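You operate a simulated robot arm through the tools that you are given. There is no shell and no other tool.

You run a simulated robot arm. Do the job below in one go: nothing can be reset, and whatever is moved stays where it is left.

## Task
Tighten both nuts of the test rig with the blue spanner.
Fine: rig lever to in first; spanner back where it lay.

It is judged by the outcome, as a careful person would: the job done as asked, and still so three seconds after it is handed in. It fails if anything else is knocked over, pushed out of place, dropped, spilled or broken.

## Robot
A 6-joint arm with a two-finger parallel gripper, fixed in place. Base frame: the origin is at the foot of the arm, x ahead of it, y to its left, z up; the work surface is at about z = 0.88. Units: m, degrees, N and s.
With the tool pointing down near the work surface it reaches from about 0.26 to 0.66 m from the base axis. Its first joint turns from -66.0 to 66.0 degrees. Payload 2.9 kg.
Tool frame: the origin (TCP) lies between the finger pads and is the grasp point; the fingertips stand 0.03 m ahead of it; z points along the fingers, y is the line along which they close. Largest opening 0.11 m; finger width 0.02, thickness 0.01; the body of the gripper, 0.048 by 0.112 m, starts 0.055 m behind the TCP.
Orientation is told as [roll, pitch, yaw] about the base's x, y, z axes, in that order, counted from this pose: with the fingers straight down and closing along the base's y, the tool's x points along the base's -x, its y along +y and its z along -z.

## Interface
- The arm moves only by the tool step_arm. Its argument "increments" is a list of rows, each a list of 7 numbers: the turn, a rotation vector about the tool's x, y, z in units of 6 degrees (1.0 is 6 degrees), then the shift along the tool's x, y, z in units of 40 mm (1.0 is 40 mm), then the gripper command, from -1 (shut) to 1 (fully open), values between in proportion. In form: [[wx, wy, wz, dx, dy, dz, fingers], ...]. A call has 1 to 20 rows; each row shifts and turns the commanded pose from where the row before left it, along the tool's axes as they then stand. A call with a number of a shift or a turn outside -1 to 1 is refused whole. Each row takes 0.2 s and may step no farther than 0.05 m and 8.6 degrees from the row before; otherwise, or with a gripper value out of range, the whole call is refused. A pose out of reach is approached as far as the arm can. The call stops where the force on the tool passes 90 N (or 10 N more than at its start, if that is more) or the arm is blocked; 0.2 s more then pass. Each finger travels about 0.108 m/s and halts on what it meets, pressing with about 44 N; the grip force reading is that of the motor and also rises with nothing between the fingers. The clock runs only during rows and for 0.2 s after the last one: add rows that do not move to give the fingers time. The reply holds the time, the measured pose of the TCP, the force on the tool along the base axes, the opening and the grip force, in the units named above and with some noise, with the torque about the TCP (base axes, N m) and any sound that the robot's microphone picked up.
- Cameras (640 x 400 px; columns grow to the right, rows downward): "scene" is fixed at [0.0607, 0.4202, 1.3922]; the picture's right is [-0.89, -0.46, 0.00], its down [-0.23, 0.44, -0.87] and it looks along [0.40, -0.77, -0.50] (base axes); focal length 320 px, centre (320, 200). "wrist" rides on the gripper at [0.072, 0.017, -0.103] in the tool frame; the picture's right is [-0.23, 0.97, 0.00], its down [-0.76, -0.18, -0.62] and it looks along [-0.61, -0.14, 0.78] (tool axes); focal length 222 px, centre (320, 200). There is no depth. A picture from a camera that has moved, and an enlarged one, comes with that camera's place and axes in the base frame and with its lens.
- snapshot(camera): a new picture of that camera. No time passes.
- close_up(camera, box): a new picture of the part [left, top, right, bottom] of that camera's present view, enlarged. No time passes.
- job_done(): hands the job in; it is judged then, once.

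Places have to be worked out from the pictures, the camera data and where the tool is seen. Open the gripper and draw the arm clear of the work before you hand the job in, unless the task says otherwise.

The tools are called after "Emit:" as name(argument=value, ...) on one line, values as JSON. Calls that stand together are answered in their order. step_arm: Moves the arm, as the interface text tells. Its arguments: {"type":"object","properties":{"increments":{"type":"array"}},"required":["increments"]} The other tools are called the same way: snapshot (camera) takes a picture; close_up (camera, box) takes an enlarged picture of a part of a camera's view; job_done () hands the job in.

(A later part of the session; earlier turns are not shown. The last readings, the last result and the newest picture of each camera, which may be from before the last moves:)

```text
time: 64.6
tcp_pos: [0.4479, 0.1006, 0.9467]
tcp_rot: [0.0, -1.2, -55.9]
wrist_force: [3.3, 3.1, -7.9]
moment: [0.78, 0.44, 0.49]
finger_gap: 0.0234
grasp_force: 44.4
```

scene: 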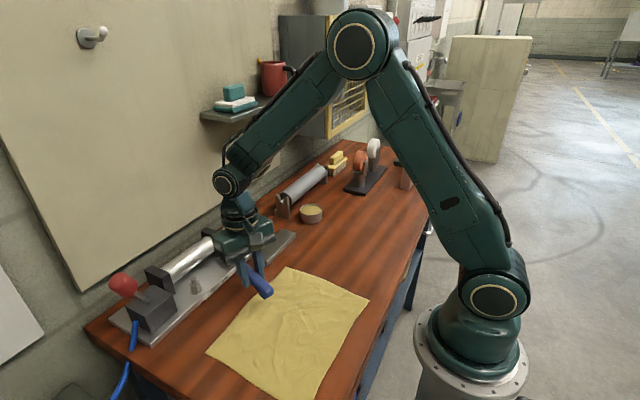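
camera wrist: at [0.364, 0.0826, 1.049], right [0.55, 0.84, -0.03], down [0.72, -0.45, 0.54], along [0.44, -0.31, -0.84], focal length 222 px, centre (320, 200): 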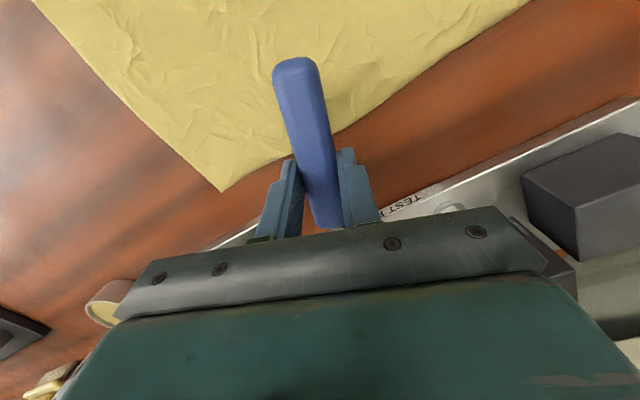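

Lateral load is small now but there's still about 8 N of vertical grip at the ring. I'll wiggle ±2.5° about the nut while keeping this light lift, to break the friction.

Emit:
step_arm(increments=[[0, 0, 0, 0, 0.012, 0, -1], [-0.0087, 0, -0.4167, -0.002, -0.121, 0, -1], [0.0087, 0, 0.4167, -0.002, 0.121, 0, -1], [-0.0087, 0, -0.4167, -0.002, -0.121, 0, -1], [0.0087, 0, 0.4167, -0.002, 0.121, 0, -1], [-0.0087, 0, -0.4167, -0.002, -0.121, 0, -1], [0, 0, 0, 0, 0, 0, -1]])

Emit:
close_up(camera="scene", box=[190, 235, 260, 285])

```text
time: 66.2
tcp_pos: [0.4459, 0.0996, 0.9469]
tcp_rot: [0.1, -1.1, -53.3]
wrist_force: [3.1, 4.5, -7.3]
moment: [0.72, 0.29, 0.6]
finger_gap: 0.0231
grasp_force: 43.5
```

```text
8.00 times, centred on (225, 260) of scene
camera zoom: at [0.0609, 0.4203, 1.3921], right [-0.89, -0.46, 0.0], down [-0.23, 0.44, -0.87], along [0.4, -0.77, -0.5], focal length 2564 px, centre (1080, -280)
```

zoom: 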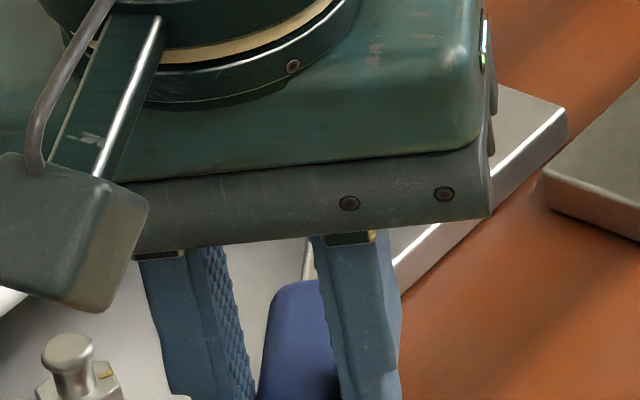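

The hold is friction from leftover sideways load: the yaw moment of 0.6 N·m shows the tool and handle are slightly twisted against each other. I'll untwist the tool by 1.5° at the TCP and re-read.

Emit:
step_arm(increments=[[0, 0, -0.25, 0.01, 0, 0, -1], [0, 0, 0, 0, 0, 0, -1], [0, 0, 0, 0, 0, 0, -1]])

```text
time: 67.0
tcp_pos: [0.4444, 0.0982, 0.9461]
tcp_rot: [-0.1, -1.2, -52.0]
wrist_force: [-5.3, -3.0, -3.1]
moment: [0.05, 0.28, -0.54]
finger_gap: 0.023
grasp_force: 43.9
```

That overshot by about half (-0.54 N·m), so I'll turn back 0.7° to null it and see whether the ring comes free.

Emit:
step_arm(increments=[[0, 0, 0.115, 0, 0, 0, -1], [0, 0, 0, 0, 0, 0, -1], [0, 0, 0, 0, 0, 0, -1]])

```text
time: 67.8
tcp_pos: [0.4469, 0.1009, 0.9471]
tcp_rot: [0.1, -1.2, -52.6]
wrist_force: [-0.4, -0.7, -2.2]
moment: [0.15, 0.19, -0.01]
finger_gap: 0.0232
grasp_force: 44.3
```

All loads are near zero now. I'll lift 3 mm and check.

Emit:
step_arm(increments=[[0, 0, 0, -0.0016, 0, -0.075, -1], [0, 0, 0, 0, 0, 0, -1], [0, 0, 0, 0, 0, 0, -1]])

```text
time: 68.6
tcp_pos: [0.4454, 0.0978, 0.9494]
tcp_rot: [0.0, -1.2, -52.7]
wrist_force: [2.3, -5.2, -14.2]
moment: [0.87, 0.72, 0.1]
finger_gap: 0.0233
grasp_force: 44.2
```

Still held at 14 N with no side load, so I believe the handle-up tilt is wedging the ring on the hex. I'll pivot the tool 4° handle-down about the ring to level it again, then read the loads.

Emit:
step_arm(increments=[[0, -0.1667, 0, 0.0172, 0, 0.048, -1], [0, -0.1667, 0, 0.0172, 0, 0.048, -1], [0, -0.1667, 0, 0.0172, 0, 0.048, -1], [0, -0.1667, 0, 0.0172, 0, 0.048, -1], [0, 0, 0, 0, 0, 0, -1], [0, 0, 0, 0, 0, 0, -1]])

```text
time: 70.0
tcp_pos: [0.4441, 0.1009, 0.9423]
tcp_rot: [0.1, -5.3, -52.7]
wrist_force: [-6.1, -1.1, 3.9]
moment: [-0.37, -0.04, -0.27]
finger_gap: 0.0232
grasp_force: 44.2
```

Now there's a net torque of about 0.34 N·m on the nut in the tightening sense. I'll back off counter-clockwise 6° to sit in the middle of the play.

Emit:
step_arm(increments=[[-0.0385, 0, -0.4985, -0.0023, -0.145, 0, -1], [-0.0385, 0, -0.4985, -0.0023, -0.145, 0, -1], [0, 0, 0, 0, 0, 0, -1], [0, 0, 0, 0, 0, 0, -1]])

```text
time: 71.0
tcp_pos: [0.4349, 0.0924, 0.9425]
tcp_rot: [0.0, -5.2, -46.6]
wrist_force: [-2.8, 3.1, 6.7]
moment: [-0.19, -0.24, 0.07]
finger_gap: 0.0231
grasp_force: 44.1
```

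Torque is nulled (about 0.06 N·m). I'll try lifting 3 mm here with a small outward trim.

Emit:
step_arm(increments=[[0, 0, 0, 0.0032, 0, -0.0747, -1], [0, 0, 0, 0, 0, 0, -1], [0, 0, 0, 0, 0, 0, -1]])

```text
time: 71.8
tcp_pos: [0.435, 0.0934, 0.9438]
tcp_rot: [-0.2, -5.0, -46.7]
wrist_force: [3.4, -2.6, -11.7]
moment: [0.86, 0.78, 0.04]
finger_gap: 0.0232
grasp_force: 43.9
```

Still held by about 11 N even with torque and side load nulled. I'll ease the lift off and swing back to where the scene camera can see the ring, to find what is holding it.

Emit:
step_arm(increments=[[0, 0, 0, 0.0068, 0, 0.05, -1], [-0.0906, 0, -0.9959, -0.0177, -0.29, 0.0016, -1], [-0.0906, 0, -0.9959, -0.0177, -0.29, 0.0016, -1], [-0.0906, 0, -0.9959, -0.0177, -0.29, 0.0016, -1], [-0.0906, 0, -0.9959, -0.0177, -0.29, 0.0016, -1], [-0.0906, 0, -0.9959, -0.0177, -0.29, 0.0016, -1]])

Emit:
step_arm(increments=[[-0.0906, 0, -0.9959, -0.0177, -0.29, 0.0016, -1], [-0.0906, 0, -0.9959, -0.0177, -0.29, 0.0016, -1], [-0.0906, 0, -0.9959, -0.0177, -0.29, 0.0016, -1], [-0.0906, 0, -0.9959, -0.0177, -0.29, 0.0016, -1], [-0.0906, 0, -0.9959, -0.0177, -0.29, 0.0016, -1], [0, 0, 0, 0, 0, 0, -1]])

Emit:
close_up(camera="scene", box=[222, 242, 242, 262])

Emit:
close_up(camera="scene", box=[200, 215, 290, 275])

```text
time: 73.2
tcp_pos: [0.4042, 0.0431, 0.9431]
tcp_rot: [-0.2, -5.0, -16.6]
wrist_force: [-5.7, -2.0, -1.6]
moment: [-0.07, 0.18, -0.49]
finger_gap: 0.0236
grasp_force: 43.8
```

```text
time: 74.6
tcp_pos: [0.4023, -0.0133, 0.9437]
tcp_rot: [-0.2, -5.0, 13.3]
wrist_force: [-16.6, -7.9, 1.0]
moment: [-0.22, 0.49, -0.48]
finger_gap: 0.0233
grasp_force: 44.3
```

```text
16.00 times, centred on (232, 252) of scene
camera zoom: at [0.0603, 0.42, 1.3922], right [-0.89, -0.46, 0.0], down [-0.23, 0.44, -0.87], along [0.4, -0.77, -0.5], focal length 5128 px, centre (1728, -632)
```

zoom: 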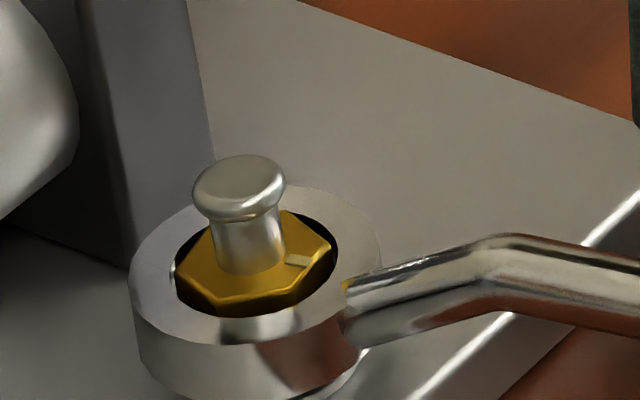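

```text
6.67 times, centred on (245, 245) of scene
camera zoom: at [0.0603, 0.42, 1.3922], right [-0.89, -0.46, 0.0], down [-0.23, 0.44, -0.87], along [0.4, -0.77, -0.5], focal length 2136 px, centre (820, -100)
```

zoom: 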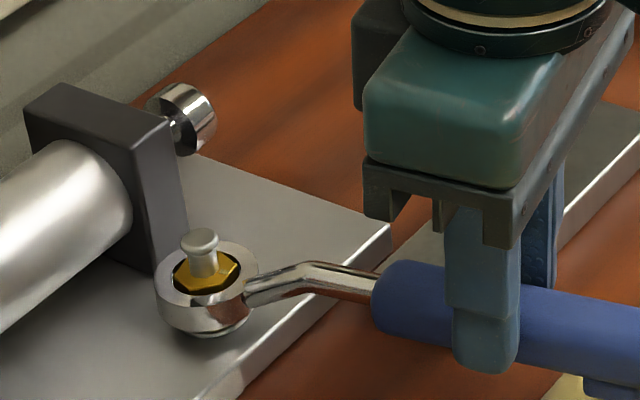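

The nut's mark is now near 197°, so the nut has net-tightened about 55° and the ring slipped back one notch during the return. There's about 18 N of outward load because my arc centre was off, so I'll relieve that along the force.

Emit:
step_arm(increments=[[0, 0, 0, 0.04, -0.01, -0.0037, -1], [0, 0, 0, 0.04, -0.01, -0.0037, -1], [0, 0, 0, 0, 0, 0, -1], [0, 0, 0, 0, 0, 0, -1]])

Emit:
close_up(camera="scene", box=[222, 242, 242, 262])

```text
time: 75.6
tcp_pos: [0.4019, -0.0141, 0.9433]
tcp_rot: [-0.2, -5.3, 13.4]
wrist_force: [5.9, -1.5, -8.1]
moment: [-0.33, 0.92, -0.38]
finger_gap: 0.0232
grasp_force: 44.2
```

```text
16.00 times, centred on (232, 252) of scene
camera zoom: at [0.0611, 0.4202, 1.3922], right [-0.89, -0.46, 0.0], down [-0.23, 0.44, -0.87], along [0.4, -0.77, -0.5], focal length 5128 px, centre (1728, -632)
```

zoom: 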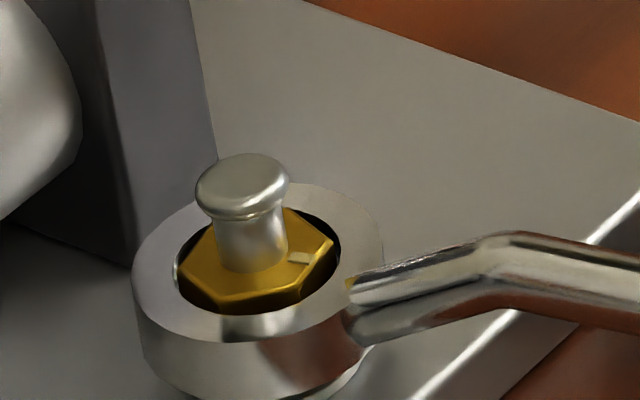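

I overshot slightly. I'll null the remaining loads: 0.8 mm inward, 1.2 mm down, and 0.5° untwist.

Emit:
step_arm(increments=[[0, 0, 0.083, -0.02, 0, 0.03, -1], [0, 0, 0, 0, 0, 0, -1], [0, 0, 0, 0, 0, 0, -1]])

```text
time: 76.4
tcp_pos: [0.403, -0.0137, 0.9427]
tcp_rot: [0.0, -5.2, 13.0]
wrist_force: [-7.4, -1.9, 9.1]
moment: [0.14, -0.73, -0.03]
finger_gap: 0.0236
grasp_force: 44.0
```

The ring is held quite firmly in every direction at this spot. I'll null the load again and make another clockwise stroke from here, using a corrected 113 mm arc, since the nut does follow clockwise.

Emit:
step_arm(increments=[[0, 0, 0, 0.012, 0, -0.015, -1], [0.0604, 0, 0.664, -0.0034, 0.197, 0, -1], [0.0604, 0, 0.664, -0.0034, 0.197, 0, -1], [0.0604, 0, 0.664, -0.0034, 0.197, 0, -1], [0, 0, 0, 0, 0, 0, -1]])

Emit:
close_up(camera="scene", box=[222, 242, 242, 262])

```text
time: 77.6
tcp_pos: [0.399, 0.0084, 0.9416]
tcp_rot: [-0.1, -5.3, 0.7]
wrist_force: [8.8, -2.1, 2.3]
moment: [-0.09, -0.5, -0.35]
finger_gap: 0.0232
grasp_force: 43.6
```

```text
16.00 times, centred on (232, 252) of scene
camera zoom: at [0.0609, 0.4201, 1.3922], right [-0.89, -0.46, 0.0], down [-0.23, 0.44, -0.87], along [0.4, -0.77, -0.5], focal length 5128 px, centre (1728, -632)
```

zoom: 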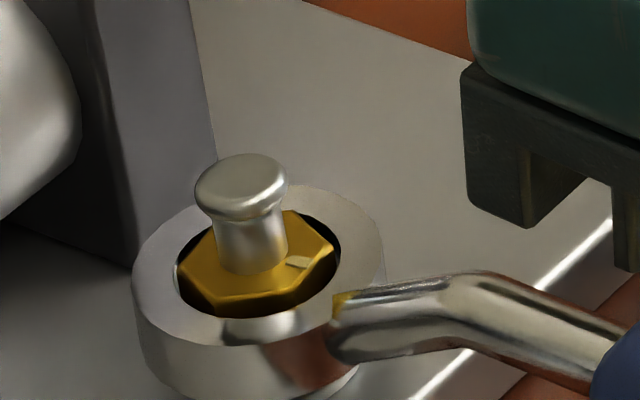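

The spanner turned 12° and the nut didn't move, so I'm now inside the play. I'll null the radial load and test a 3 mm lift here.

Emit:
step_arm(increments=[[0, 0, 0, -0.025, -0.006, 0, -1], [0, 0, 0, 0, 0, 0, -1], [0, 0, 0, 0, 0, 0, -1]])

Emit:
step_arm(increments=[[0, 0, 0, -0.0068, 0, -0.0747, -1], [0, 0, 0, 0, 0, 0, -1], [0, 0, 0, 0, 0, 0, -1]])

```text
time: 78.4
tcp_pos: [0.3973, 0.0098, 0.9418]
tcp_rot: [0.1, -5.2, 0.9]
wrist_force: [1.3, -1.5, 7.8]
moment: [-0.08, -0.84, -0.25]
finger_gap: 0.0232
grasp_force: 43.9
```

```text
time: 79.2
tcp_pos: [0.3989, 0.0084, 0.9456]
tcp_rot: [0.1, -5.1, 1.0]
wrist_force: [14.2, -0.3, -12.5]
moment: [-0.04, 0.82, -0.04]
finger_gap: 0.0231
grasp_force: 43.2
```

The ring is held by friction even in the play, but if I turn within the play while lifting, the friction acts along the turning direction. I'll turn 10° counter-clockwise in the play with a gradual lift and check.

Emit:
step_arm(increments=[[-0.0302, 0, -0.332, -0.02, -0.0986, -0.015, -1], [-0.0302, 0, -0.332, -0.0049, -0.0986, -0.015, -1], [-0.0302, 0, -0.332, -0.0049, -0.0986, -0.015, -1], [-0.0302, 0, -0.332, -0.0049, -0.0986, -0.015, -1], [-0.0302, 0, -0.332, -0.0049, -0.0986, -0.015, -1]])

Emit:
close_up(camera="scene", box=[222, 242, 242, 262])

```text
time: 80.4
tcp_pos: [0.4018, -0.0103, 0.9494]
tcp_rot: [0.0, -4.8, 10.9]
wrist_force: [1.7, 2.8, -12.0]
moment: [-0.13, 0.96, 0.11]
finger_gap: 0.0231
grasp_force: 44.1
```

```text
16.00 times, centred on (232, 252) of scene
camera zoom: at [0.0609, 0.4202, 1.3921], right [-0.89, -0.46, 0.0], down [-0.23, 0.44, -0.87], along [0.4, -0.77, -0.5], focal length 5128 px, centre (1728, -632)
```

zoom: 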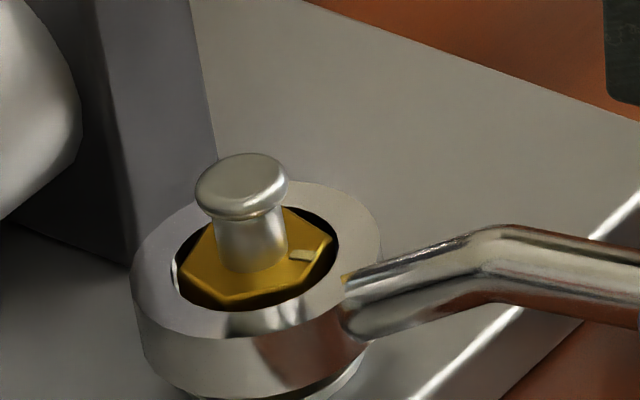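

Comparing nut corners with the spanner angle: the ring is free only when they are within about ±18° of alignment, and it's now wedged about 30° out. Turning clockwise to about -15° yaw with loads nulled should bring it into the free zone, so I'll unload the lift and turn that way in steps.

Emit:
step_arm(increments=[[0, 0, 0, 0.004, 0, 0.05, -1], [0, 0, 0, 0, 0, 0, -1], [0.0604, 0, 0.664, -0.0034, 0.197, 0, -1], [0.0604, 0, 0.664, -0.0034, 0.197, 0, -1], [0.0604, 0, 0.664, -0.0034, 0.197, 0, -1], [0, 0, 0, 0, 0, 0, -1]])

Emit:
close_up(camera="scene", box=[222, 242, 242, 262])

```text
time: 81.8
tcp_pos: [0.3986, 0.0117, 0.9484]
tcp_rot: [0.0, -5.3, -1.1]
wrist_force: [-0.1, -0.5, -0.9]
moment: [-0.01, 0.01, -0.02]
finger_gap: 0.0231
grasp_force: 43.7
```

```text
16.00 times, centred on (232, 252) of scene
camera zoom: at [0.0608, 0.4202, 1.3922], right [-0.89, -0.46, 0.0], down [-0.23, 0.44, -0.87], along [0.4, -0.77, -0.5], focal length 5128 px, centre (1728, -632)
```

zoom: 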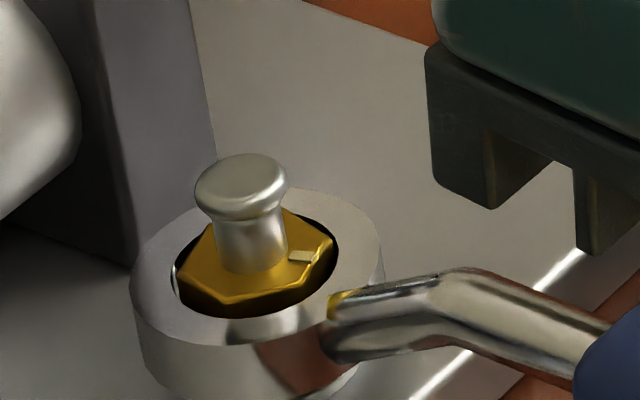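

All loads have gone to zero, so the ring is free now. I'll turn 6° more into the free zone and lift 4 mm, checking the force.

Emit:
step_arm(increments=[[0.0453, 0, 0.498, -0.0025, 0.148, 0, -1], [0.0453, 0, 0.498, -0.0025, 0.148, 0, -1], [0, 0, 0, -0.0091, 0, -0.0996, -1], [0, 0, 0, 0, 0, 0, -1]])

```text
time: 82.8
tcp_pos: [0.4003, 0.0247, 0.9502]
tcp_rot: [0.0, -5.1, -7.1]
wrist_force: [-0.4, 0.8, -0.8]
moment: [0.02, 0.02, -0.01]
finger_gap: 0.0232
grasp_force: 43.8
```

It lifts freely. I'll raise the ring just clear of the nut's top and swing back in the air to +27° yaw to re-index for a full drive stroke.

Emit:
step_arm(increments=[[0, 0, 0, -0.0148, 0, -0.162, -1], [0, 0, 0, -0.0148, 0, -0.162, -1], [0, 0, 0, 0, 0, 0, -1]])

Emit:
close_up(camera="scene", box=[217, 237, 242, 262])

```text
time: 83.6
tcp_pos: [0.4004, 0.025, 0.9643]
tcp_rot: [-0.1, -5.1, -7.1]
wrist_force: [0.3, 0.2, -1.2]
moment: [0.0, 0.0, 0.01]
finger_gap: 0.0232
grasp_force: 44.0
```

```text
16.00 times, centred on (230, 250) of scene
camera zoom: at [0.0608, 0.4202, 1.3922], right [-0.89, -0.46, 0.0], down [-0.23, 0.44, -0.87], along [0.4, -0.77, -0.5], focal length 5128 px, centre (1768, -592)
```

zoom: 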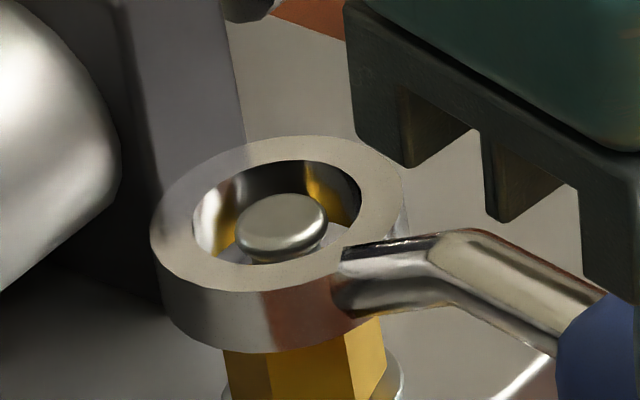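

The ring is clear of the nut and aligned with the bolt axis. I'll swing 34° counter-clockwise in the air.

Emit:
step_arm(increments=[[-0.085, 0, -0.9406, -0.0187, -0.28, 0.0017, -1], [-0.085, 0, -0.9406, -0.0187, -0.28, 0.0017, -1], [-0.085, 0, -0.9406, -0.0187, -0.28, 0.0017, -1], [-0.085, 0, -0.9406, -0.0187, -0.28, 0.0017, -1], [-0.085, 0, -0.9406, -0.0187, -0.28, 0.0017, -1], [-0.085, 0, -0.9406, -0.0187, -0.28, 0.0017, -1], [0, 0, 0, 0, 0, 0, -1], [0, 0, 0, 0, 0, 0, -1]])

Emit:
close_up(camera="scene", box=[222, 242, 242, 262])

```text
time: 85.4
tcp_pos: [0.4138, -0.0402, 0.9632]
tcp_rot: [-0.1, -5.1, 26.9]
wrist_force: [0.2, -0.3, -2.2]
moment: [-0.04, -0.01, -0.04]
finger_gap: 0.0233
grasp_force: 44.6
```

```text
16.00 times, centred on (232, 252) of scene
camera zoom: at [0.0608, 0.4202, 1.3922], right [-0.89, -0.46, 0.0], down [-0.23, 0.44, -0.87], along [0.4, -0.77, -0.5], focal length 5128 px, centre (1728, -632)
```

zoom: 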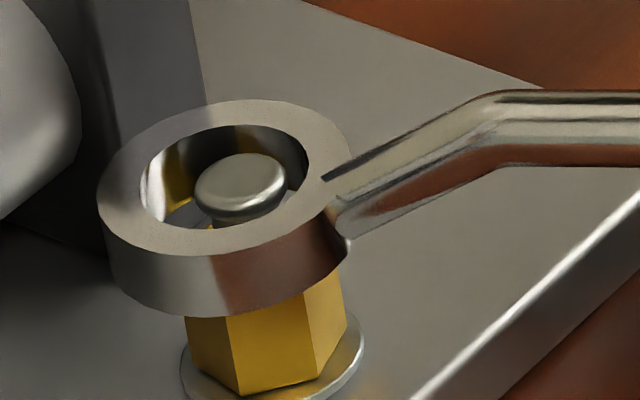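

The ring is about 2 mm off after the swing, and the nut's corners suggest a slightly larger angle is safer. I'll correct the offset and turn another 10° to +37°.

Emit:
step_arm(increments=[[0, 0, 0, 0.05, -0.011, -0.0045, -1], [-0.075, 0, -0.83, -0.0088, -0.2506, 0, -1], [-0.075, 0, -0.83, -0.0088, -0.2506, 0, -1], [0, 0, 0, 0, 0, 0, -1], [0, 0, 0, 0, 0, 0, -1]])

Emit:
close_up(camera="scene", box=[222, 242, 242, 262])

```text
time: 86.6
tcp_pos: [0.422, -0.0572, 0.9638]
tcp_rot: [-0.1, -5.2, 36.8]
wrist_force: [-0.3, 0.0, -1.4]
moment: [-0.02, 0.0, 0.01]
finger_gap: 0.0233
grasp_force: 44.7
```

```text
16.00 times, centred on (232, 252) of scene
camera zoom: at [0.0608, 0.4202, 1.3922], right [-0.89, -0.46, 0.0], down [-0.23, 0.44, -0.87], along [0.4, -0.77, -0.5], focal length 5128 px, centre (1728, -632)
```

zoom: 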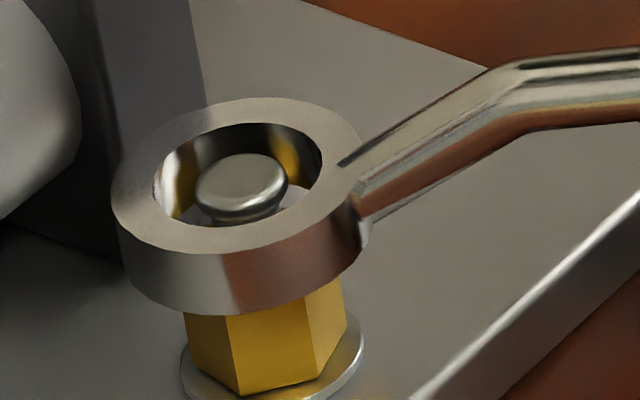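

Aligned again. I'll lower in small steps over the nut at this angle.

Emit:
step_arm(increments=[[0, 0, 0, 0.0045, 0, 0.0498, -1], [0, 0, 0, 0.0036, 0, 0.0398, -1], [0, 0, 0, 0, 0, 0, -1], [0, 0, 0, 0, 0, 0, -1]])

Emit:
step_arm(increments=[[0, 0, 0, 0.0027, 0, 0.0299, -1], [0, 0, 0, 0, 0, 0, -1], [0, 0, 0, 0, 0, 0, -1]])

Emit:
close_up(camera="scene", box=[222, 242, 242, 262])

```text
time: 87.6
tcp_pos: [0.4213, -0.0592, 0.9598]
tcp_rot: [0.0, -5.0, 36.8]
wrist_force: [0.4, 0.3, -0.7]
moment: [-0.02, -0.01, 0.02]
finger_gap: 0.0234
grasp_force: 44.0
```

```text
time: 88.4
tcp_pos: [0.4214, -0.0598, 0.9576]
tcp_rot: [0.0, -5.1, 36.9]
wrist_force: [1.0, 1.7, 0.4]
moment: [0.25, -0.2, 0.08]
finger_gap: 0.0229
grasp_force: 44.0
```

```text
16.00 times, centred on (232, 252) of scene
camera zoom: at [0.0607, 0.4202, 1.3921], right [-0.89, -0.46, 0.0], down [-0.23, 0.44, -0.87], along [0.4, -0.77, -0.5], focal length 5128 px, centre (1728, -632)
```

zoom: 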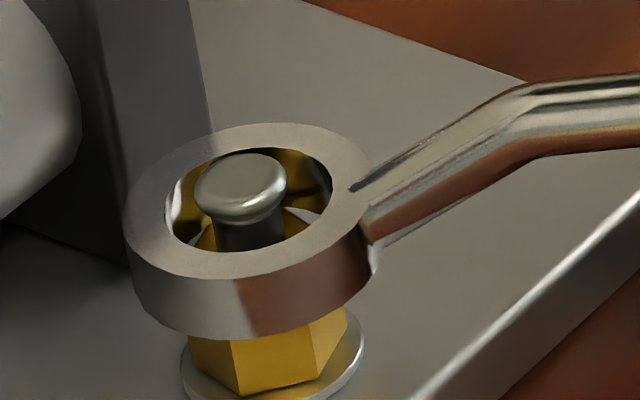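

A light touch of 2 N, and the ring looks about 0.9 mm off in -x. I'll shift +0.9 mm and step down again.

Emit:
step_arm(increments=[[0, 0, 0, -0.021, -0.008, 0, -1], [0, 0, 0, 0.0027, 0, 0.0299, -1], [0, 0, 0, 0, 0, 0, -1], [0, 0, 0, 0, 0, 0, -1]])

Emit:
close_up(camera="scene", box=[222, 242, 242, 262])

```text
time: 89.4
tcp_pos: [0.4222, -0.0602, 0.9558]
tcp_rot: [0.1, -5.1, 36.8]
wrist_force: [0.0, 3.7, -3.2]
moment: [0.06, 0.09, 0.32]
finger_gap: 0.0232
grasp_force: 44.3
```

```text
16.00 times, centred on (232, 252) of scene
camera zoom: at [0.0608, 0.4203, 1.3921], right [-0.89, -0.46, 0.0], down [-0.23, 0.44, -0.87], along [0.4, -0.77, -0.5], focal length 5128 px, centre (1728, -632)
```

zoom: 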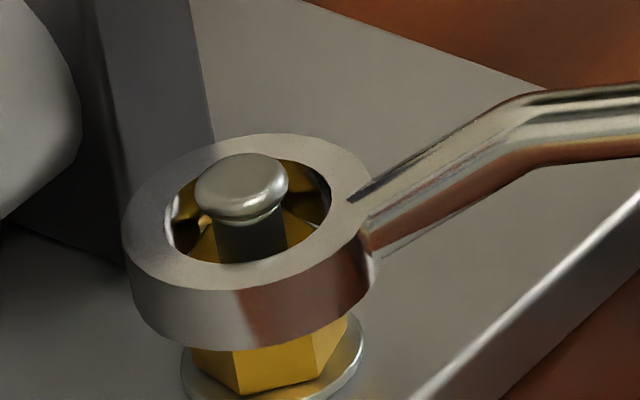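

It's over the nut's top edge with a small lateral load. I'll trim +0.6 mm in y and keep lowering.

Emit:
step_arm(increments=[[0, 0, 0, -0.009, 0.012, 0, -1], [0, 0, 0, 0.0045, 0, 0.0498, -1], [0, 0, 0, 0.0045, 0, 0.0498, -1], [0, 0, 0, 0, 0, 0, -1], [0, 0, 0, 0, 0, 0, -1]])

Emit:
step_arm(increments=[[0, 0, 0, 0.0045, 0, 0.0498, -1], [0, 0, 0, 0.0045, 0, 0.0498, -1], [0, 0, 0, 0, 0, 0, -1], [0, 0, 0, 0, 0, 0, -1]])

Emit:
close_up(camera="scene", box=[222, 242, 242, 262])

```text
time: 90.6
tcp_pos: [0.4227, -0.0588, 0.9523]
tcp_rot: [-0.1, -5.1, 36.8]
wrist_force: [-1.8, -0.4, -1.4]
moment: [-0.01, 0.02, 0.02]
finger_gap: 0.0231
grasp_force: 43.9
```

```text
time: 91.6
tcp_pos: [0.4227, -0.0592, 0.948]
tcp_rot: [-0.1, -5.1, 36.8]
wrist_force: [-3.6, -1.5, -0.4]
moment: [0.04, 0.06, 0.13]
finger_gap: 0.0233
grasp_force: 44.1
```

```text
16.00 times, centred on (232, 252) of scene
camera zoom: at [0.0606, 0.4202, 1.3922], right [-0.89, -0.46, 0.0], down [-0.23, 0.44, -0.87], along [0.4, -0.77, -0.5], focal length 5128 px, centre (1728, -632)
```

zoom: 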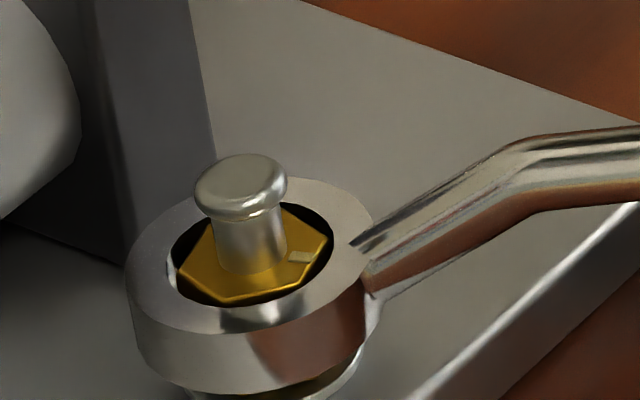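

Seated again with only about 4 N outward. I'll trim that and start the clockwise drive stroke from +37°, in 12° portions.

Emit:
step_arm(increments=[[0, 0, 0, 0.015, 0, 0, -1], [0.0604, 0, 0.664, -0.0088, 0.2014, 0, -1], [0.0604, 0, 0.664, -0.0088, 0.2014, 0, -1], [0.0604, 0, 0.664, -0.0088, 0.2014, 0, -1]])

Emit:
step_arm(increments=[[0.0604, 0, 0.664, -0.0088, 0.2014, 0, -1], [0.0604, 0, 0.664, -0.0088, 0.2014, 0, -1], [0.0604, 0, 0.664, -0.0088, 0.2014, 0, -1]])

Emit:
close_up(camera="scene", box=[222, 242, 242, 262])

```text
time: 92.6
tcp_pos: [0.4102, -0.0375, 0.9492]
tcp_rot: [0.0, -5.1, 24.6]
wrist_force: [-2.8, -7.7, 0.8]
moment: [-0.22, 0.0, -0.48]
finger_gap: 0.0229
grasp_force: 44.1
```

```text
time: 93.4
tcp_pos: [0.4028, -0.0144, 0.9489]
tcp_rot: [0.0, -5.1, 12.9]
wrist_force: [-5.5, -6.8, 1.0]
moment: [-0.23, 0.01, -0.54]
finger_gap: 0.0232
grasp_force: 44.0
```

```text
16.00 times, centred on (232, 252) of scene
camera zoom: at [0.0606, 0.42, 1.3922], right [-0.89, -0.46, 0.0], down [-0.23, 0.44, -0.87], along [0.4, -0.77, -0.5], focal length 5128 px, centre (1728, -632)
```

zoom: 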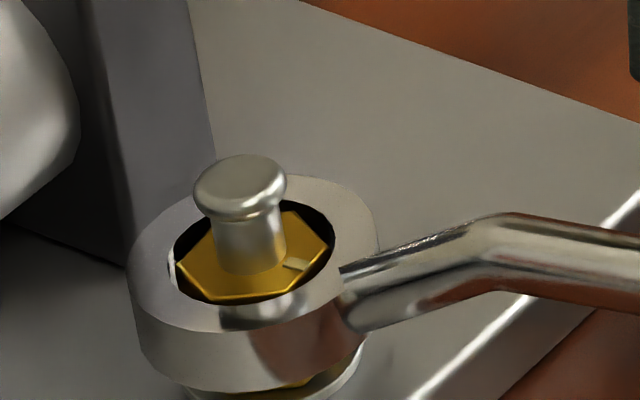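

The nut turned about 15° (mark near 190°). I'll trim the twist and outward load and continue the stroke.

Emit:
step_arm(increments=[[0, 0, 0.1, 0.025, 0, 0, -1], [0.0604, 0, 0.664, -0.0088, 0.2014, 0, -1], [0.0604, 0, 0.664, -0.0088, 0.2014, 0, -1], [0.0604, 0, 0.664, -0.0088, 0.2014, 0, -1]])

Emit:
close_up(camera="scene", box=[222, 242, 242, 262])

Emit:
step_arm(increments=[[0.0604, 0, 0.664, -0.0088, 0.2014, 0, -1], [0.0604, 0, 0.664, -0.0088, 0.2014, 0, -1], [0.0604, 0, 0.664, -0.0088, 0.2014, 0, -1]])

```text
time: 94.4
tcp_pos: [0.3998, 0.0089, 0.9495]
tcp_rot: [0.0, -5.1, 0.1]
wrist_force: [3.5, -5.4, -5.6]
moment: [-0.21, 0.42, -0.34]
finger_gap: 0.0232
grasp_force: 43.8
```

```text
16.00 times, centred on (232, 252) of scene
camera zoom: at [0.0609, 0.42, 1.3922], right [-0.89, -0.46, 0.0], down [-0.23, 0.44, -0.87], along [0.4, -0.77, -0.5], focal length 5128 px, centre (1728, -632)
```

zoom: 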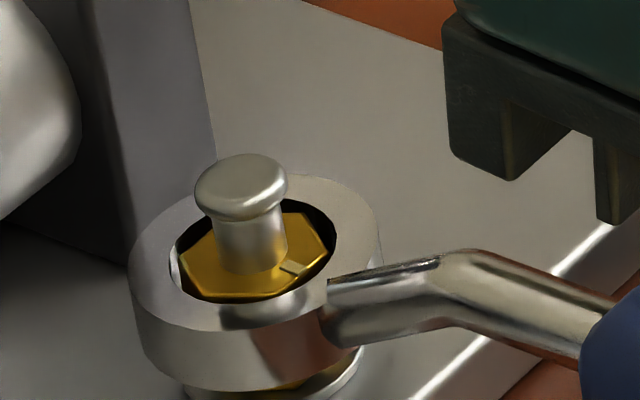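

```text
time: 95.2
tcp_pos: [0.4015, 0.0344, 0.9501]
tcp_rot: [-0.1, -5.1, -11.7]
wrist_force: [3.6, -5.5, -7.4]
moment: [-0.01, 0.55, -0.56]
finger_gap: 0.0235
grasp_force: 43.8
```

The nut keeps turning with low torque. I'll continue, with small trims.

Emit:
step_arm(increments=[[0, 0, 0.1, -0.01, 0, 0.015, -1], [0.0604, 0, 0.664, -0.0088, 0.2014, 0, -1], [0.0604, 0, 0.664, -0.0088, 0.2014, 0, -1], [0.0604, 0, 0.664, -0.0088, 0.2014, 0, -1]])

Emit:
step_arm(increments=[[0.0604, 0, 0.664, -0.0088, 0.2014, 0, -1], [0.0604, 0, 0.664, -0.0088, 0.2014, 0, -1], [0.0604, 0, 0.664, -0.0088, 0.2014, 0, -1]])

```text
time: 96.2
tcp_pos: [0.4096, 0.0575, 0.9491]
tcp_rot: [0.1, -5.1, -24.3]
wrist_force: [-0.7, -0.4, -0.7]
moment: [0.02, -0.03, 0.01]
finger_gap: 0.0233
grasp_force: 43.8
```

```text
time: 97.0
tcp_pos: [0.422, 0.0769, 0.9486]
tcp_rot: [0.0, -5.1, -36.3]
wrist_force: [-0.5, -0.3, -1.6]
moment: [0.02, 0.04, -0.06]
finger_gap: 0.023
grasp_force: 43.9
```

Loads dropped to zero, so the ring has slipped past the nut's corners and is free. I'll lift off here, checking the force, and then swing clear to look at the nut.

Emit:
step_arm(increments=[[0, 0, 0, -0.009, 0, -0.1, -1], [0, 0, 0, 0, 0, 0, -1]])

Emit:
step_arm(increments=[[0, 0, 0, -0.0135, 0, -0.15, -1], [0, 0, 0, -0.0135, 0, -0.15, -1], [0, 0, 0, -0.0045, 0, -0.05, -1], [0, 0, 0, 0, 0, 0, -1]])

```text
time: 97.6
tcp_pos: [0.4224, 0.0773, 0.9539]
tcp_rot: [-0.1, -5.1, -36.3]
wrist_force: [-2.7, 0.9, -3.6]
moment: [0.09, 0.17, -0.1]
finger_gap: 0.023
grasp_force: 43.7
```

```text
time: 98.6
tcp_pos: [0.4222, 0.0774, 0.9675]
tcp_rot: [0.1, -5.1, -36.3]
wrist_force: [-0.3, 0.3, -2.7]
moment: [-0.01, 0.02, -0.03]
finger_gap: 0.023
grasp_force: 43.5
```

Lifted off cleanly. I'll swing 66° counter-clockwise in the air to +30° and look at the nut.

Emit:
step_arm(increments=[[-0.09, 0, -0.996, -0.0132, -0.3018, 0.001, -1], [-0.09, 0, -0.996, -0.0132, -0.3018, 0.001, -1], [-0.09, 0, -0.996, -0.0132, -0.3018, 0.001, -1], [-0.09, 0, -0.996, -0.0132, -0.3018, 0.001, -1], [-0.09, 0, -0.996, -0.0132, -0.3018, 0.001, -1], [-0.09, 0, -0.996, -0.0132, -0.3018, 0.001, -1], [-0.09, 0, -0.996, -0.0132, -0.3018, 0.001, -1], [-0.09, 0, -0.996, -0.0132, -0.3018, 0.001, -1], [-0.09, 0, -0.996, -0.0132, -0.3018, 0.001, -1], [-0.09, 0, -0.996, -0.0132, -0.3018, 0.001, -1], [-0.09, 0, -0.996, -0.0132, -0.3018, 0.001, -1], [0, 0, 0, 0, 0, 0, -1], [0, 0, 0, 0, 0, 0, -1]])

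Emit:
close_up(camera="scene", box=[222, 242, 242, 262])

```text
time: 101.4
tcp_pos: [0.4149, -0.0479, 0.9683]
tcp_rot: [0.3, -5.2, 29.8]
wrist_force: [-0.5, 0.0, -1.3]
moment: [0.01, 0.01, -0.02]
finger_gap: 0.0231
grasp_force: 44.4
```

```text
16.00 times, centred on (232, 252) of scene
camera zoom: at [0.0608, 0.4202, 1.3922], right [-0.89, -0.46, 0.0], down [-0.23, 0.44, -0.87], along [0.4, -0.77, -0.5], focal length 5128 px, centre (1728, -632)
```

zoom: 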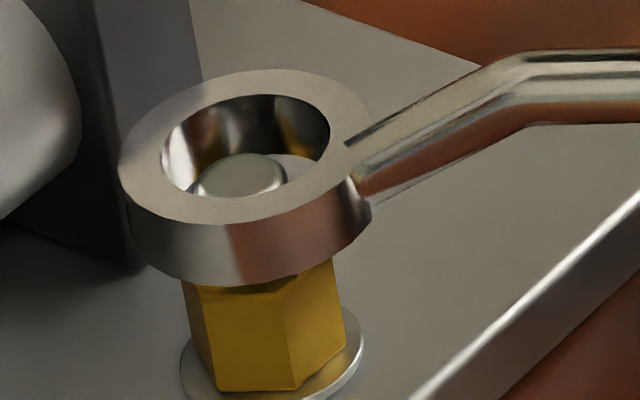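

The nut's corners now sit at about 32° (mark about 182°), roughly 60° tighter than at the start. I'll correct the ring position by (+1.1, +1.2) mm and lower again to drive further and feel whether it's tight.

Emit:
step_arm(increments=[[0, 0, 0, -0.0385, 0.0125, 0.0035, -1], [0, 0, 0, 0.0052, 0, 0.058, -1], [0, 0, 0, 0.0052, 0, 0.058, -1], [0, 0, 0, 0.0052, 0, 0.058, -1], [0, 0, 0, 0, 0, 0, -1], [0, 0, 0, 0, 0, 0, -1]])

Emit:
close_up(camera="scene", box=[222, 242, 242, 262])

```text
time: 102.8
tcp_pos: [0.4149, -0.0456, 0.9603]
tcp_rot: [0.0, -5.1, 29.7]
wrist_force: [0.7, -0.3, -1.6]
moment: [0.0, 0.0, 0.0]
finger_gap: 0.0233
grasp_force: 43.9
```

```text
16.00 times, centred on (232, 252) of scene
camera zoom: at [0.0608, 0.4202, 1.3922], right [-0.89, -0.46, 0.0], down [-0.23, 0.44, -0.87], along [0.4, -0.77, -0.5], focal length 5128 px, centre (1728, -632)
```

zoom: 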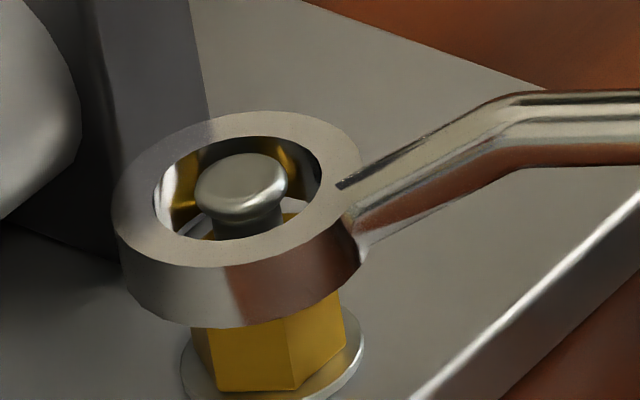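

Well aligned, just above the nut's top. I'll lower on in steps.

Emit:
step_arm(increments=[[0, 0, 0, 0.0036, 0, 0.0398, -1], [0, 0, 0, 0, 0, 0, -1], [0, 0, 0, 0, 0, 0, -1]])

Emit:
step_arm(increments=[[0, 0, 0, 0.0036, 0, 0.0398, -1], [0, 0, 0, 0, 0, 0, -1], [0, 0, 0, 0, 0, 0, -1]])

Emit:
step_arm(increments=[[0, 0, 0, 0.0036, 0, 0.0398, -1], [0, 0, 0, 0, 0, 0, -1], [0, 0, 0, 0, 0, 0, -1]])

```text
time: 103.6
tcp_pos: [0.4168, -0.047, 0.9595]
tcp_rot: [0.1, -5.1, 29.8]
wrist_force: [-0.6, 0.1, -1.7]
moment: [0.0, 0.0, -0.03]
finger_gap: 0.0233
grasp_force: 43.6
```

```text
time: 104.4
tcp_pos: [0.4148, -0.0478, 0.9577]
tcp_rot: [0.2, -5.2, 29.8]
wrist_force: [-0.1, -0.6, -1.2]
moment: [-0.01, -0.01, -0.02]
finger_gap: 0.0229
grasp_force: 44.1
```

```text
time: 105.2
tcp_pos: [0.4148, -0.0476, 0.9555]
tcp_rot: [0.1, -5.1, 29.7]
wrist_force: [-0.2, -0.4, -1.6]
moment: [-0.05, 0.03, 0.01]
finger_gap: 0.0231
grasp_force: 44.0
```

It's sliding on without any contact. I'll keep lowering toward the washer.

Emit:
step_arm(increments=[[0, 0, 0, 0.0045, 0, 0.0498, -1], [0, 0, 0, 0.0045, 0, 0.0498, -1], [0, 0, 0, 0.0045, 0, 0.0498, -1], [0, 0, 0, 0, 0, 0, -1], [0, 0, 0, 0, 0, 0, -1]])

Emit:
step_arm(increments=[[0, 0, 0, 0.0045, 0, 0.0498, -1], [0, 0, 0, 0.0045, 0, 0.0498, -1], [0, 0, 0, 0, 0, 0, -1], [0, 0, 0, 0, 0, 0, -1]])

Emit:
close_up(camera="scene", box=[222, 242, 242, 262])

```text
time: 106.4
tcp_pos: [0.4156, -0.0479, 0.9502]
tcp_rot: [0.1, -5.2, 29.8]
wrist_force: [-1.8, 1.6, -0.2]
moment: [0.08, -0.04, 0.22]
finger_gap: 0.0234
grasp_force: 43.9
```

```text
time: 107.4
tcp_pos: [0.4161, -0.0474, 0.947]
tcp_rot: [0.1, -5.1, 29.9]
wrist_force: [0.5, 0.0, -1.0]
moment: [0.0, 0.01, -0.02]
finger_gap: 0.0234
grasp_force: 43.7
```

```text
16.00 times, centred on (232, 252) of scene
camera zoom: at [0.0608, 0.4202, 1.3922], right [-0.89, -0.46, 0.0], down [-0.23, 0.44, -0.87], along [0.4, -0.77, -0.5], focal length 5128 px, centre (1728, -632)
```

zoom: 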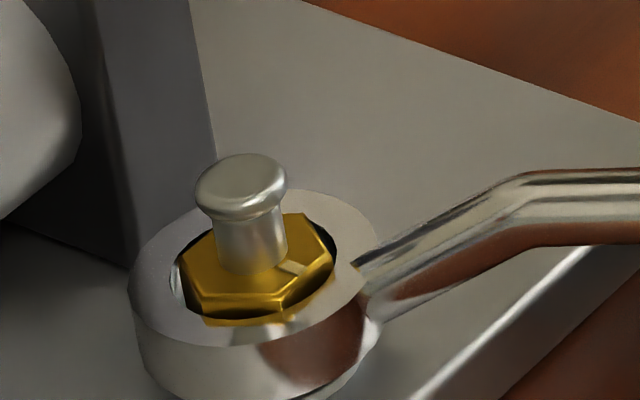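

Seated with the nut visible through the bore and rel. angle about 4°. I'll go 3 mm deeper for full engagement and drive clockwise 12°.

Emit:
step_arm(increments=[[0, 0, 0, 0.0068, 0, 0.0747, -1], [0, 0, 0, 0, 0, 0, -1], [0.0604, 0, 0.664, -0.007, 0.1993, 0, -1], [0.0604, 0, 0.664, -0.007, 0.1993, 0, -1], [0.0604, 0, 0.664, -0.007, 0.1993, 0, -1], [0, 0, 0, 0, 0, 0, -1]])

Emit:
close_up(camera="scene", box=[222, 242, 242, 262])

```text
time: 108.8
tcp_pos: [0.4048, -0.0254, 0.9438]
tcp_rot: [0.1, -5.0, 17.7]
wrist_force: [-4.3, 0.5, -3.0]
moment: [-0.06, 0.3, 0.16]
finger_gap: 0.0231
grasp_force: 44.0
```

```text
16.00 times, centred on (232, 252) of scene
camera zoom: at [0.0607, 0.4202, 1.3922], right [-0.89, -0.46, 0.0], down [-0.23, 0.44, -0.87], along [0.4, -0.77, -0.5], focal length 5128 px, centre (1728, -632)
```

zoom: 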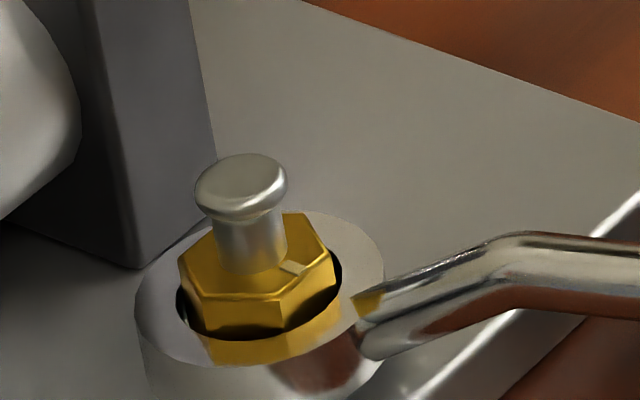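

Deep engagement now and just at the contact angle. I'll drive another 8° and compare the nut.

Emit:
step_arm(increments=[[0.0604, 0, 0.664, -0.007, 0.1993, 0, -1], [0.0604, 0, 0.664, -0.007, 0.1993, 0, -1], [0, 0, 0, 0, 0, 0, -1]])

Emit:
close_up(camera="scene", box=[222, 242, 242, 262])

Emit:
step_arm(increments=[[0.0604, 0, 0.664, -0.007, 0.1993, 0, -1], [0.0604, 0, 0.664, -0.007, 0.1993, 0, -1], [0, 0, 0, 0, 0, 0, -1]])

Emit:
close_up(camera="scene", box=[222, 242, 242, 262])

```text
time: 109.6
tcp_pos: [0.4013, -0.0102, 0.9432]
tcp_rot: [0.1, -5.0, 9.8]
wrist_force: [-7.0, -0.6, -5.7]
moment: [-0.14, 0.7, 0.17]
finger_gap: 0.0232
grasp_force: 44.0
```

```text
16.00 times, centred on (232, 252) of scene
camera zoom: at [0.0607, 0.4202, 1.3922], right [-0.89, -0.46, 0.0], down [-0.23, 0.44, -0.87], along [0.4, -0.77, -0.5], focal length 5128 px, centre (1728, -632)
```

zoom: 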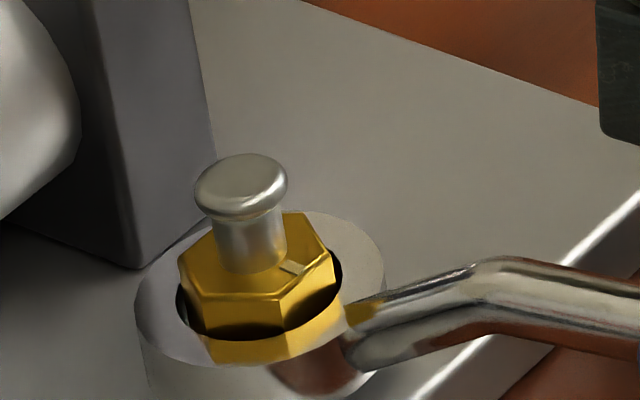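

```text
time: 110.4
tcp_pos: [0.3988, 0.0062, 0.9442]
tcp_rot: [0.1, -5.0, 1.7]
wrist_force: [-12.4, -2.7, -4.5]
moment: [-0.15, 0.85, -0.04]
finger_gap: 0.0231
grasp_force: 44.3
```

```text
16.00 times, centred on (232, 252) of scene
camera zoom: at [0.0605, 0.4201, 1.3922], right [-0.89, -0.46, 0.0], down [-0.23, 0.44, -0.87], along [0.4, -0.77, -0.5], focal length 5128 px, centre (1728, -632)
```

zoom: 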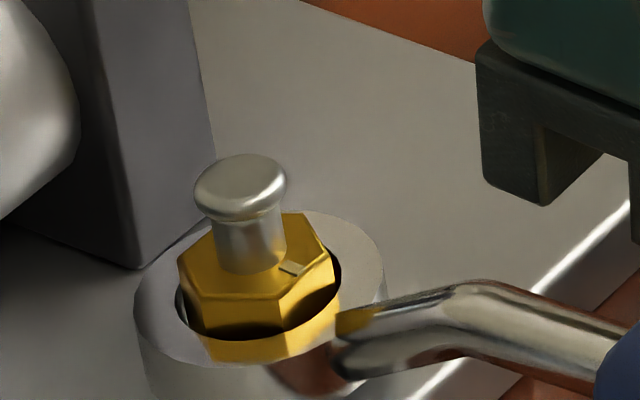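

The spanner turned 28° but the nut did not move at all, so it has become stiff and the ring is climbing over the corners while my arc is about 2 mm off centre (12 N outward). I'll carry on clockwise past the corner to the free zone rather than risk loosening it, then re-index and drive again better centred.

Emit:
step_arm(increments=[[0, 0, 0, 0.04, 0, 0, -1], [0.0604, 0, 0.664, -0.0, 0.1993, 0, -1], [0.0604, 0, 0.664, -0.0, 0.1993, 0, -1], [0, 0, 0, 0, 0, 0, -1]])

Emit:
close_up(camera="scene", box=[222, 242, 242, 262])

Emit:
step_arm(increments=[[0.0604, 0, 0.664, -0.004, 0.1993, 0, -1], [0.0604, 0, 0.664, -0.004, 0.1993, 0, -1], [0, 0, 0, 0, 0, 0, -1]])

```text
time: 111.4
tcp_pos: [0.3991, 0.0217, 0.9442]
tcp_rot: [0.0, -5.4, -6.3]
wrist_force: [6.8, -2.4, -9.0]
moment: [-0.01, 0.48, -0.13]
finger_gap: 0.0233
grasp_force: 43.9
```

```text
16.00 times, centred on (232, 252) of scene
camera zoom: at [0.0611, 0.4202, 1.3922], right [-0.89, -0.46, 0.0], down [-0.23, 0.44, -0.87], along [0.4, -0.77, -0.5], focal length 5128 px, centre (1728, -632)
```

zoom: 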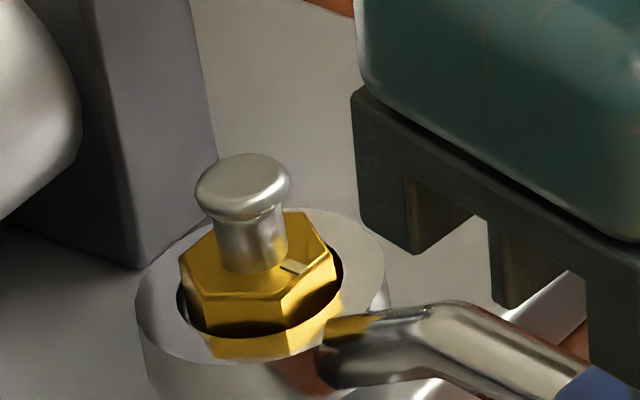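

```text
time: 112.2
tcp_pos: [0.4031, 0.0397, 0.9434]
tcp_rot: [0.3, -5.4, -14.3]
wrist_force: [14.2, -3.5, 1.1]
moment: [-0.25, -0.83, -0.05]
finger_gap: 0.0234
grasp_force: 43.9
```

The nut stays put. I'll null the inward load and check that the ring is free before lifting.

Emit:
step_arm(increments=[[0, 0, 0, -0.045, -0.005, 0, -1], [0, 0, 0, 0, 0, 0, -1], [0, 0, 0, 0, 0, 0, -1]])

```text
time: 113.0
tcp_pos: [0.4034, 0.0382, 0.9434]
tcp_rot: [0.1, -5.1, -14.1]
wrist_force: [6.3, 0.9, 5.4]
moment: [-0.18, -0.99, 0.24]
finger_gap: 0.0231
grasp_force: 44.2
```

Still some inward and downward load. I'll trim 1 mm inward and 1 mm up.

Emit:
step_arm(increments=[[0, 0, 0, -0.027, 0, -0.025, -1], [0.0302, 0, 0.332, -0.004, 0.0997, 0, -1], [0, 0, 0, 0, 0, 0, -1]])

```text
time: 113.8
tcp_pos: [0.4053, 0.0398, 0.9446]
tcp_rot: [-0.1, -4.8, -16.2]
wrist_force: [-2.5, 3.7, -0.9]
moment: [0.13, 0.07, 0.32]
finger_gap: 0.0234
grasp_force: 43.5
```

Loads are small now, so I'll lift 4 mm to test.

Emit:
step_arm(increments=[[0, 0, 0, -0.009, 0.008, -0.1, -1], [0, 0, 0, 0, 0, 0, -1], [0, 0, 0, 0, 0, 0, -1]])

```text
time: 114.6
tcp_pos: [0.4038, 0.0408, 0.9488]
tcp_rot: [0.0, -5.0, -16.1]
wrist_force: [-8.3, 3.4, -4.3]
moment: [0.27, 0.6, 0.14]
finger_gap: 0.0233
grasp_force: 43.9
```

Slight drag with outward load. I'll trim 0.7 mm outward and continue lifting gently.

Emit:
step_arm(increments=[[0, 0, 0, 0.018, 0.006, 0, -1], [0, 0, 0, 0, 0, 0, -1], [0, 0, 0, -0.0045, 0, -0.05, -1], [0, 0, 0, 0, 0, 0, -1]])

Emit:
close_up(camera="scene", box=[217, 240, 245, 268])

```text
time: 115.6
tcp_pos: [0.4038, 0.0424, 0.9517]
tcp_rot: [0.0, -5.0, -16.1]
wrist_force: [-10.1, 3.1, -5.2]
moment: [0.23, 0.72, -0.05]
finger_gap: 0.0229
grasp_force: 43.9
```

```text
14.29 times, centred on (231, 254) of scene
camera zoom: at [0.0606, 0.4203, 1.3921], right [-0.89, -0.46, 0.0], down [-0.23, 0.44, -0.87], along [0.4, -0.77, -0.5], focal length 4578 px, centre (1591, -571)
```

zoom: 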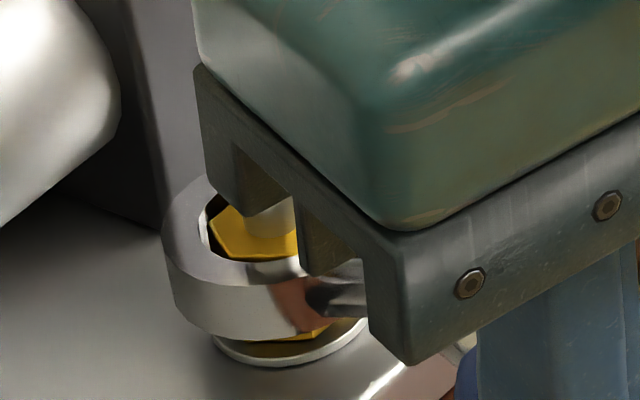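

The ring is coming up, with about 10 N outward load. I'll trim 1.4 mm outward and lift the rest of the way.

Emit:
step_arm(increments=[[0, 0, 0, 0.035, 0.006, 0, -1], [0, 0, 0, 0, 0, 0, -1], [0, 0, 0, 0, 0, 0, -1]])

Emit:
step_arm(increments=[[0, 0, 0, -0.009, 0, -0.1, -1], [0, 0, 0, 0, 0, 0, -1], [0, 0, 0, 0, 0, 0, -1]])

```text
time: 116.4
tcp_pos: [0.4039, 0.0419, 0.952]
tcp_rot: [0.1, -5.3, -16.2]
wrist_force: [-2.0, -2.1, -0.7]
moment: [-0.08, 0.03, -0.21]
finger_gap: 0.0233
grasp_force: 44.1
```

```text
time: 117.2
tcp_pos: [0.4039, 0.0421, 0.9541]
tcp_rot: [0.1, -5.2, -16.2]
wrist_force: [1.6, -1.1, -1.8]
moment: [0.0, -0.04, -0.08]
finger_gap: 0.0233
grasp_force: 43.9
```

Free again. I'll lift clear of the nut and swing back 42° in the air to about +26°.

Emit:
step_arm(increments=[[0, 0, 0, -0.0135, 0, -0.15, -1], [0, 0, 0, -0.0135, 0, -0.15, -1], [0, 0, 0, 0, 0, 0, -1]])

Emit:
step_arm(increments=[[-0.09, 0, -0.996, -0.0132, -0.2995, 0.001, -1], [-0.09, 0, -0.996, -0.0132, -0.2995, 0.001, -1], [-0.09, 0, -0.996, -0.0132, -0.2995, 0.001, -1], [-0.09, 0, -0.996, -0.0132, -0.2995, 0.001, -1], [-0.09, 0, -0.996, -0.0132, -0.2995, 0.001, -1], [-0.09, 0, -0.996, -0.0132, -0.2995, 0.001, -1], [-0.09, 0, -0.996, -0.0132, -0.2995, 0.001, -1], [0, 0, 0, 0, 0, 0, -1], [0, 0, 0, 0, 0, 0, -1]])

Emit:
close_up(camera="scene", box=[222, 242, 242, 262])

```text
time: 118.0
tcp_pos: [0.4035, 0.0425, 0.9676]
tcp_rot: [0.1, -5.1, -16.1]
wrist_force: [0.4, -0.6, -0.4]
moment: [-0.03, 0.01, 0.0]
finger_gap: 0.0232
grasp_force: 43.6
```

```text
time: 120.0
tcp_pos: [0.4082, -0.0393, 0.9665]
tcp_rot: [0.1, -5.1, 25.9]
wrist_force: [-0.2, -0.2, -0.7]
moment: [0.02, 0.03, 0.03]
finger_gap: 0.023
grasp_force: 43.0
```

```text
16.00 times, centred on (232, 252) of scene
camera zoom: at [0.0608, 0.4202, 1.3922], right [-0.89, -0.46, 0.0], down [-0.23, 0.44, -0.87], along [0.4, -0.77, -0.5], focal length 5128 px, centre (1728, -632)
```

zoom: 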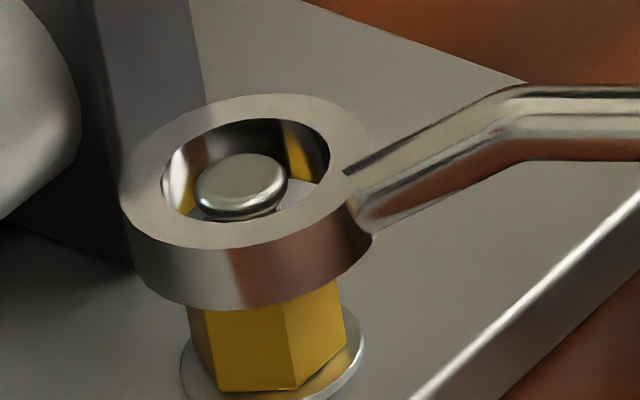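

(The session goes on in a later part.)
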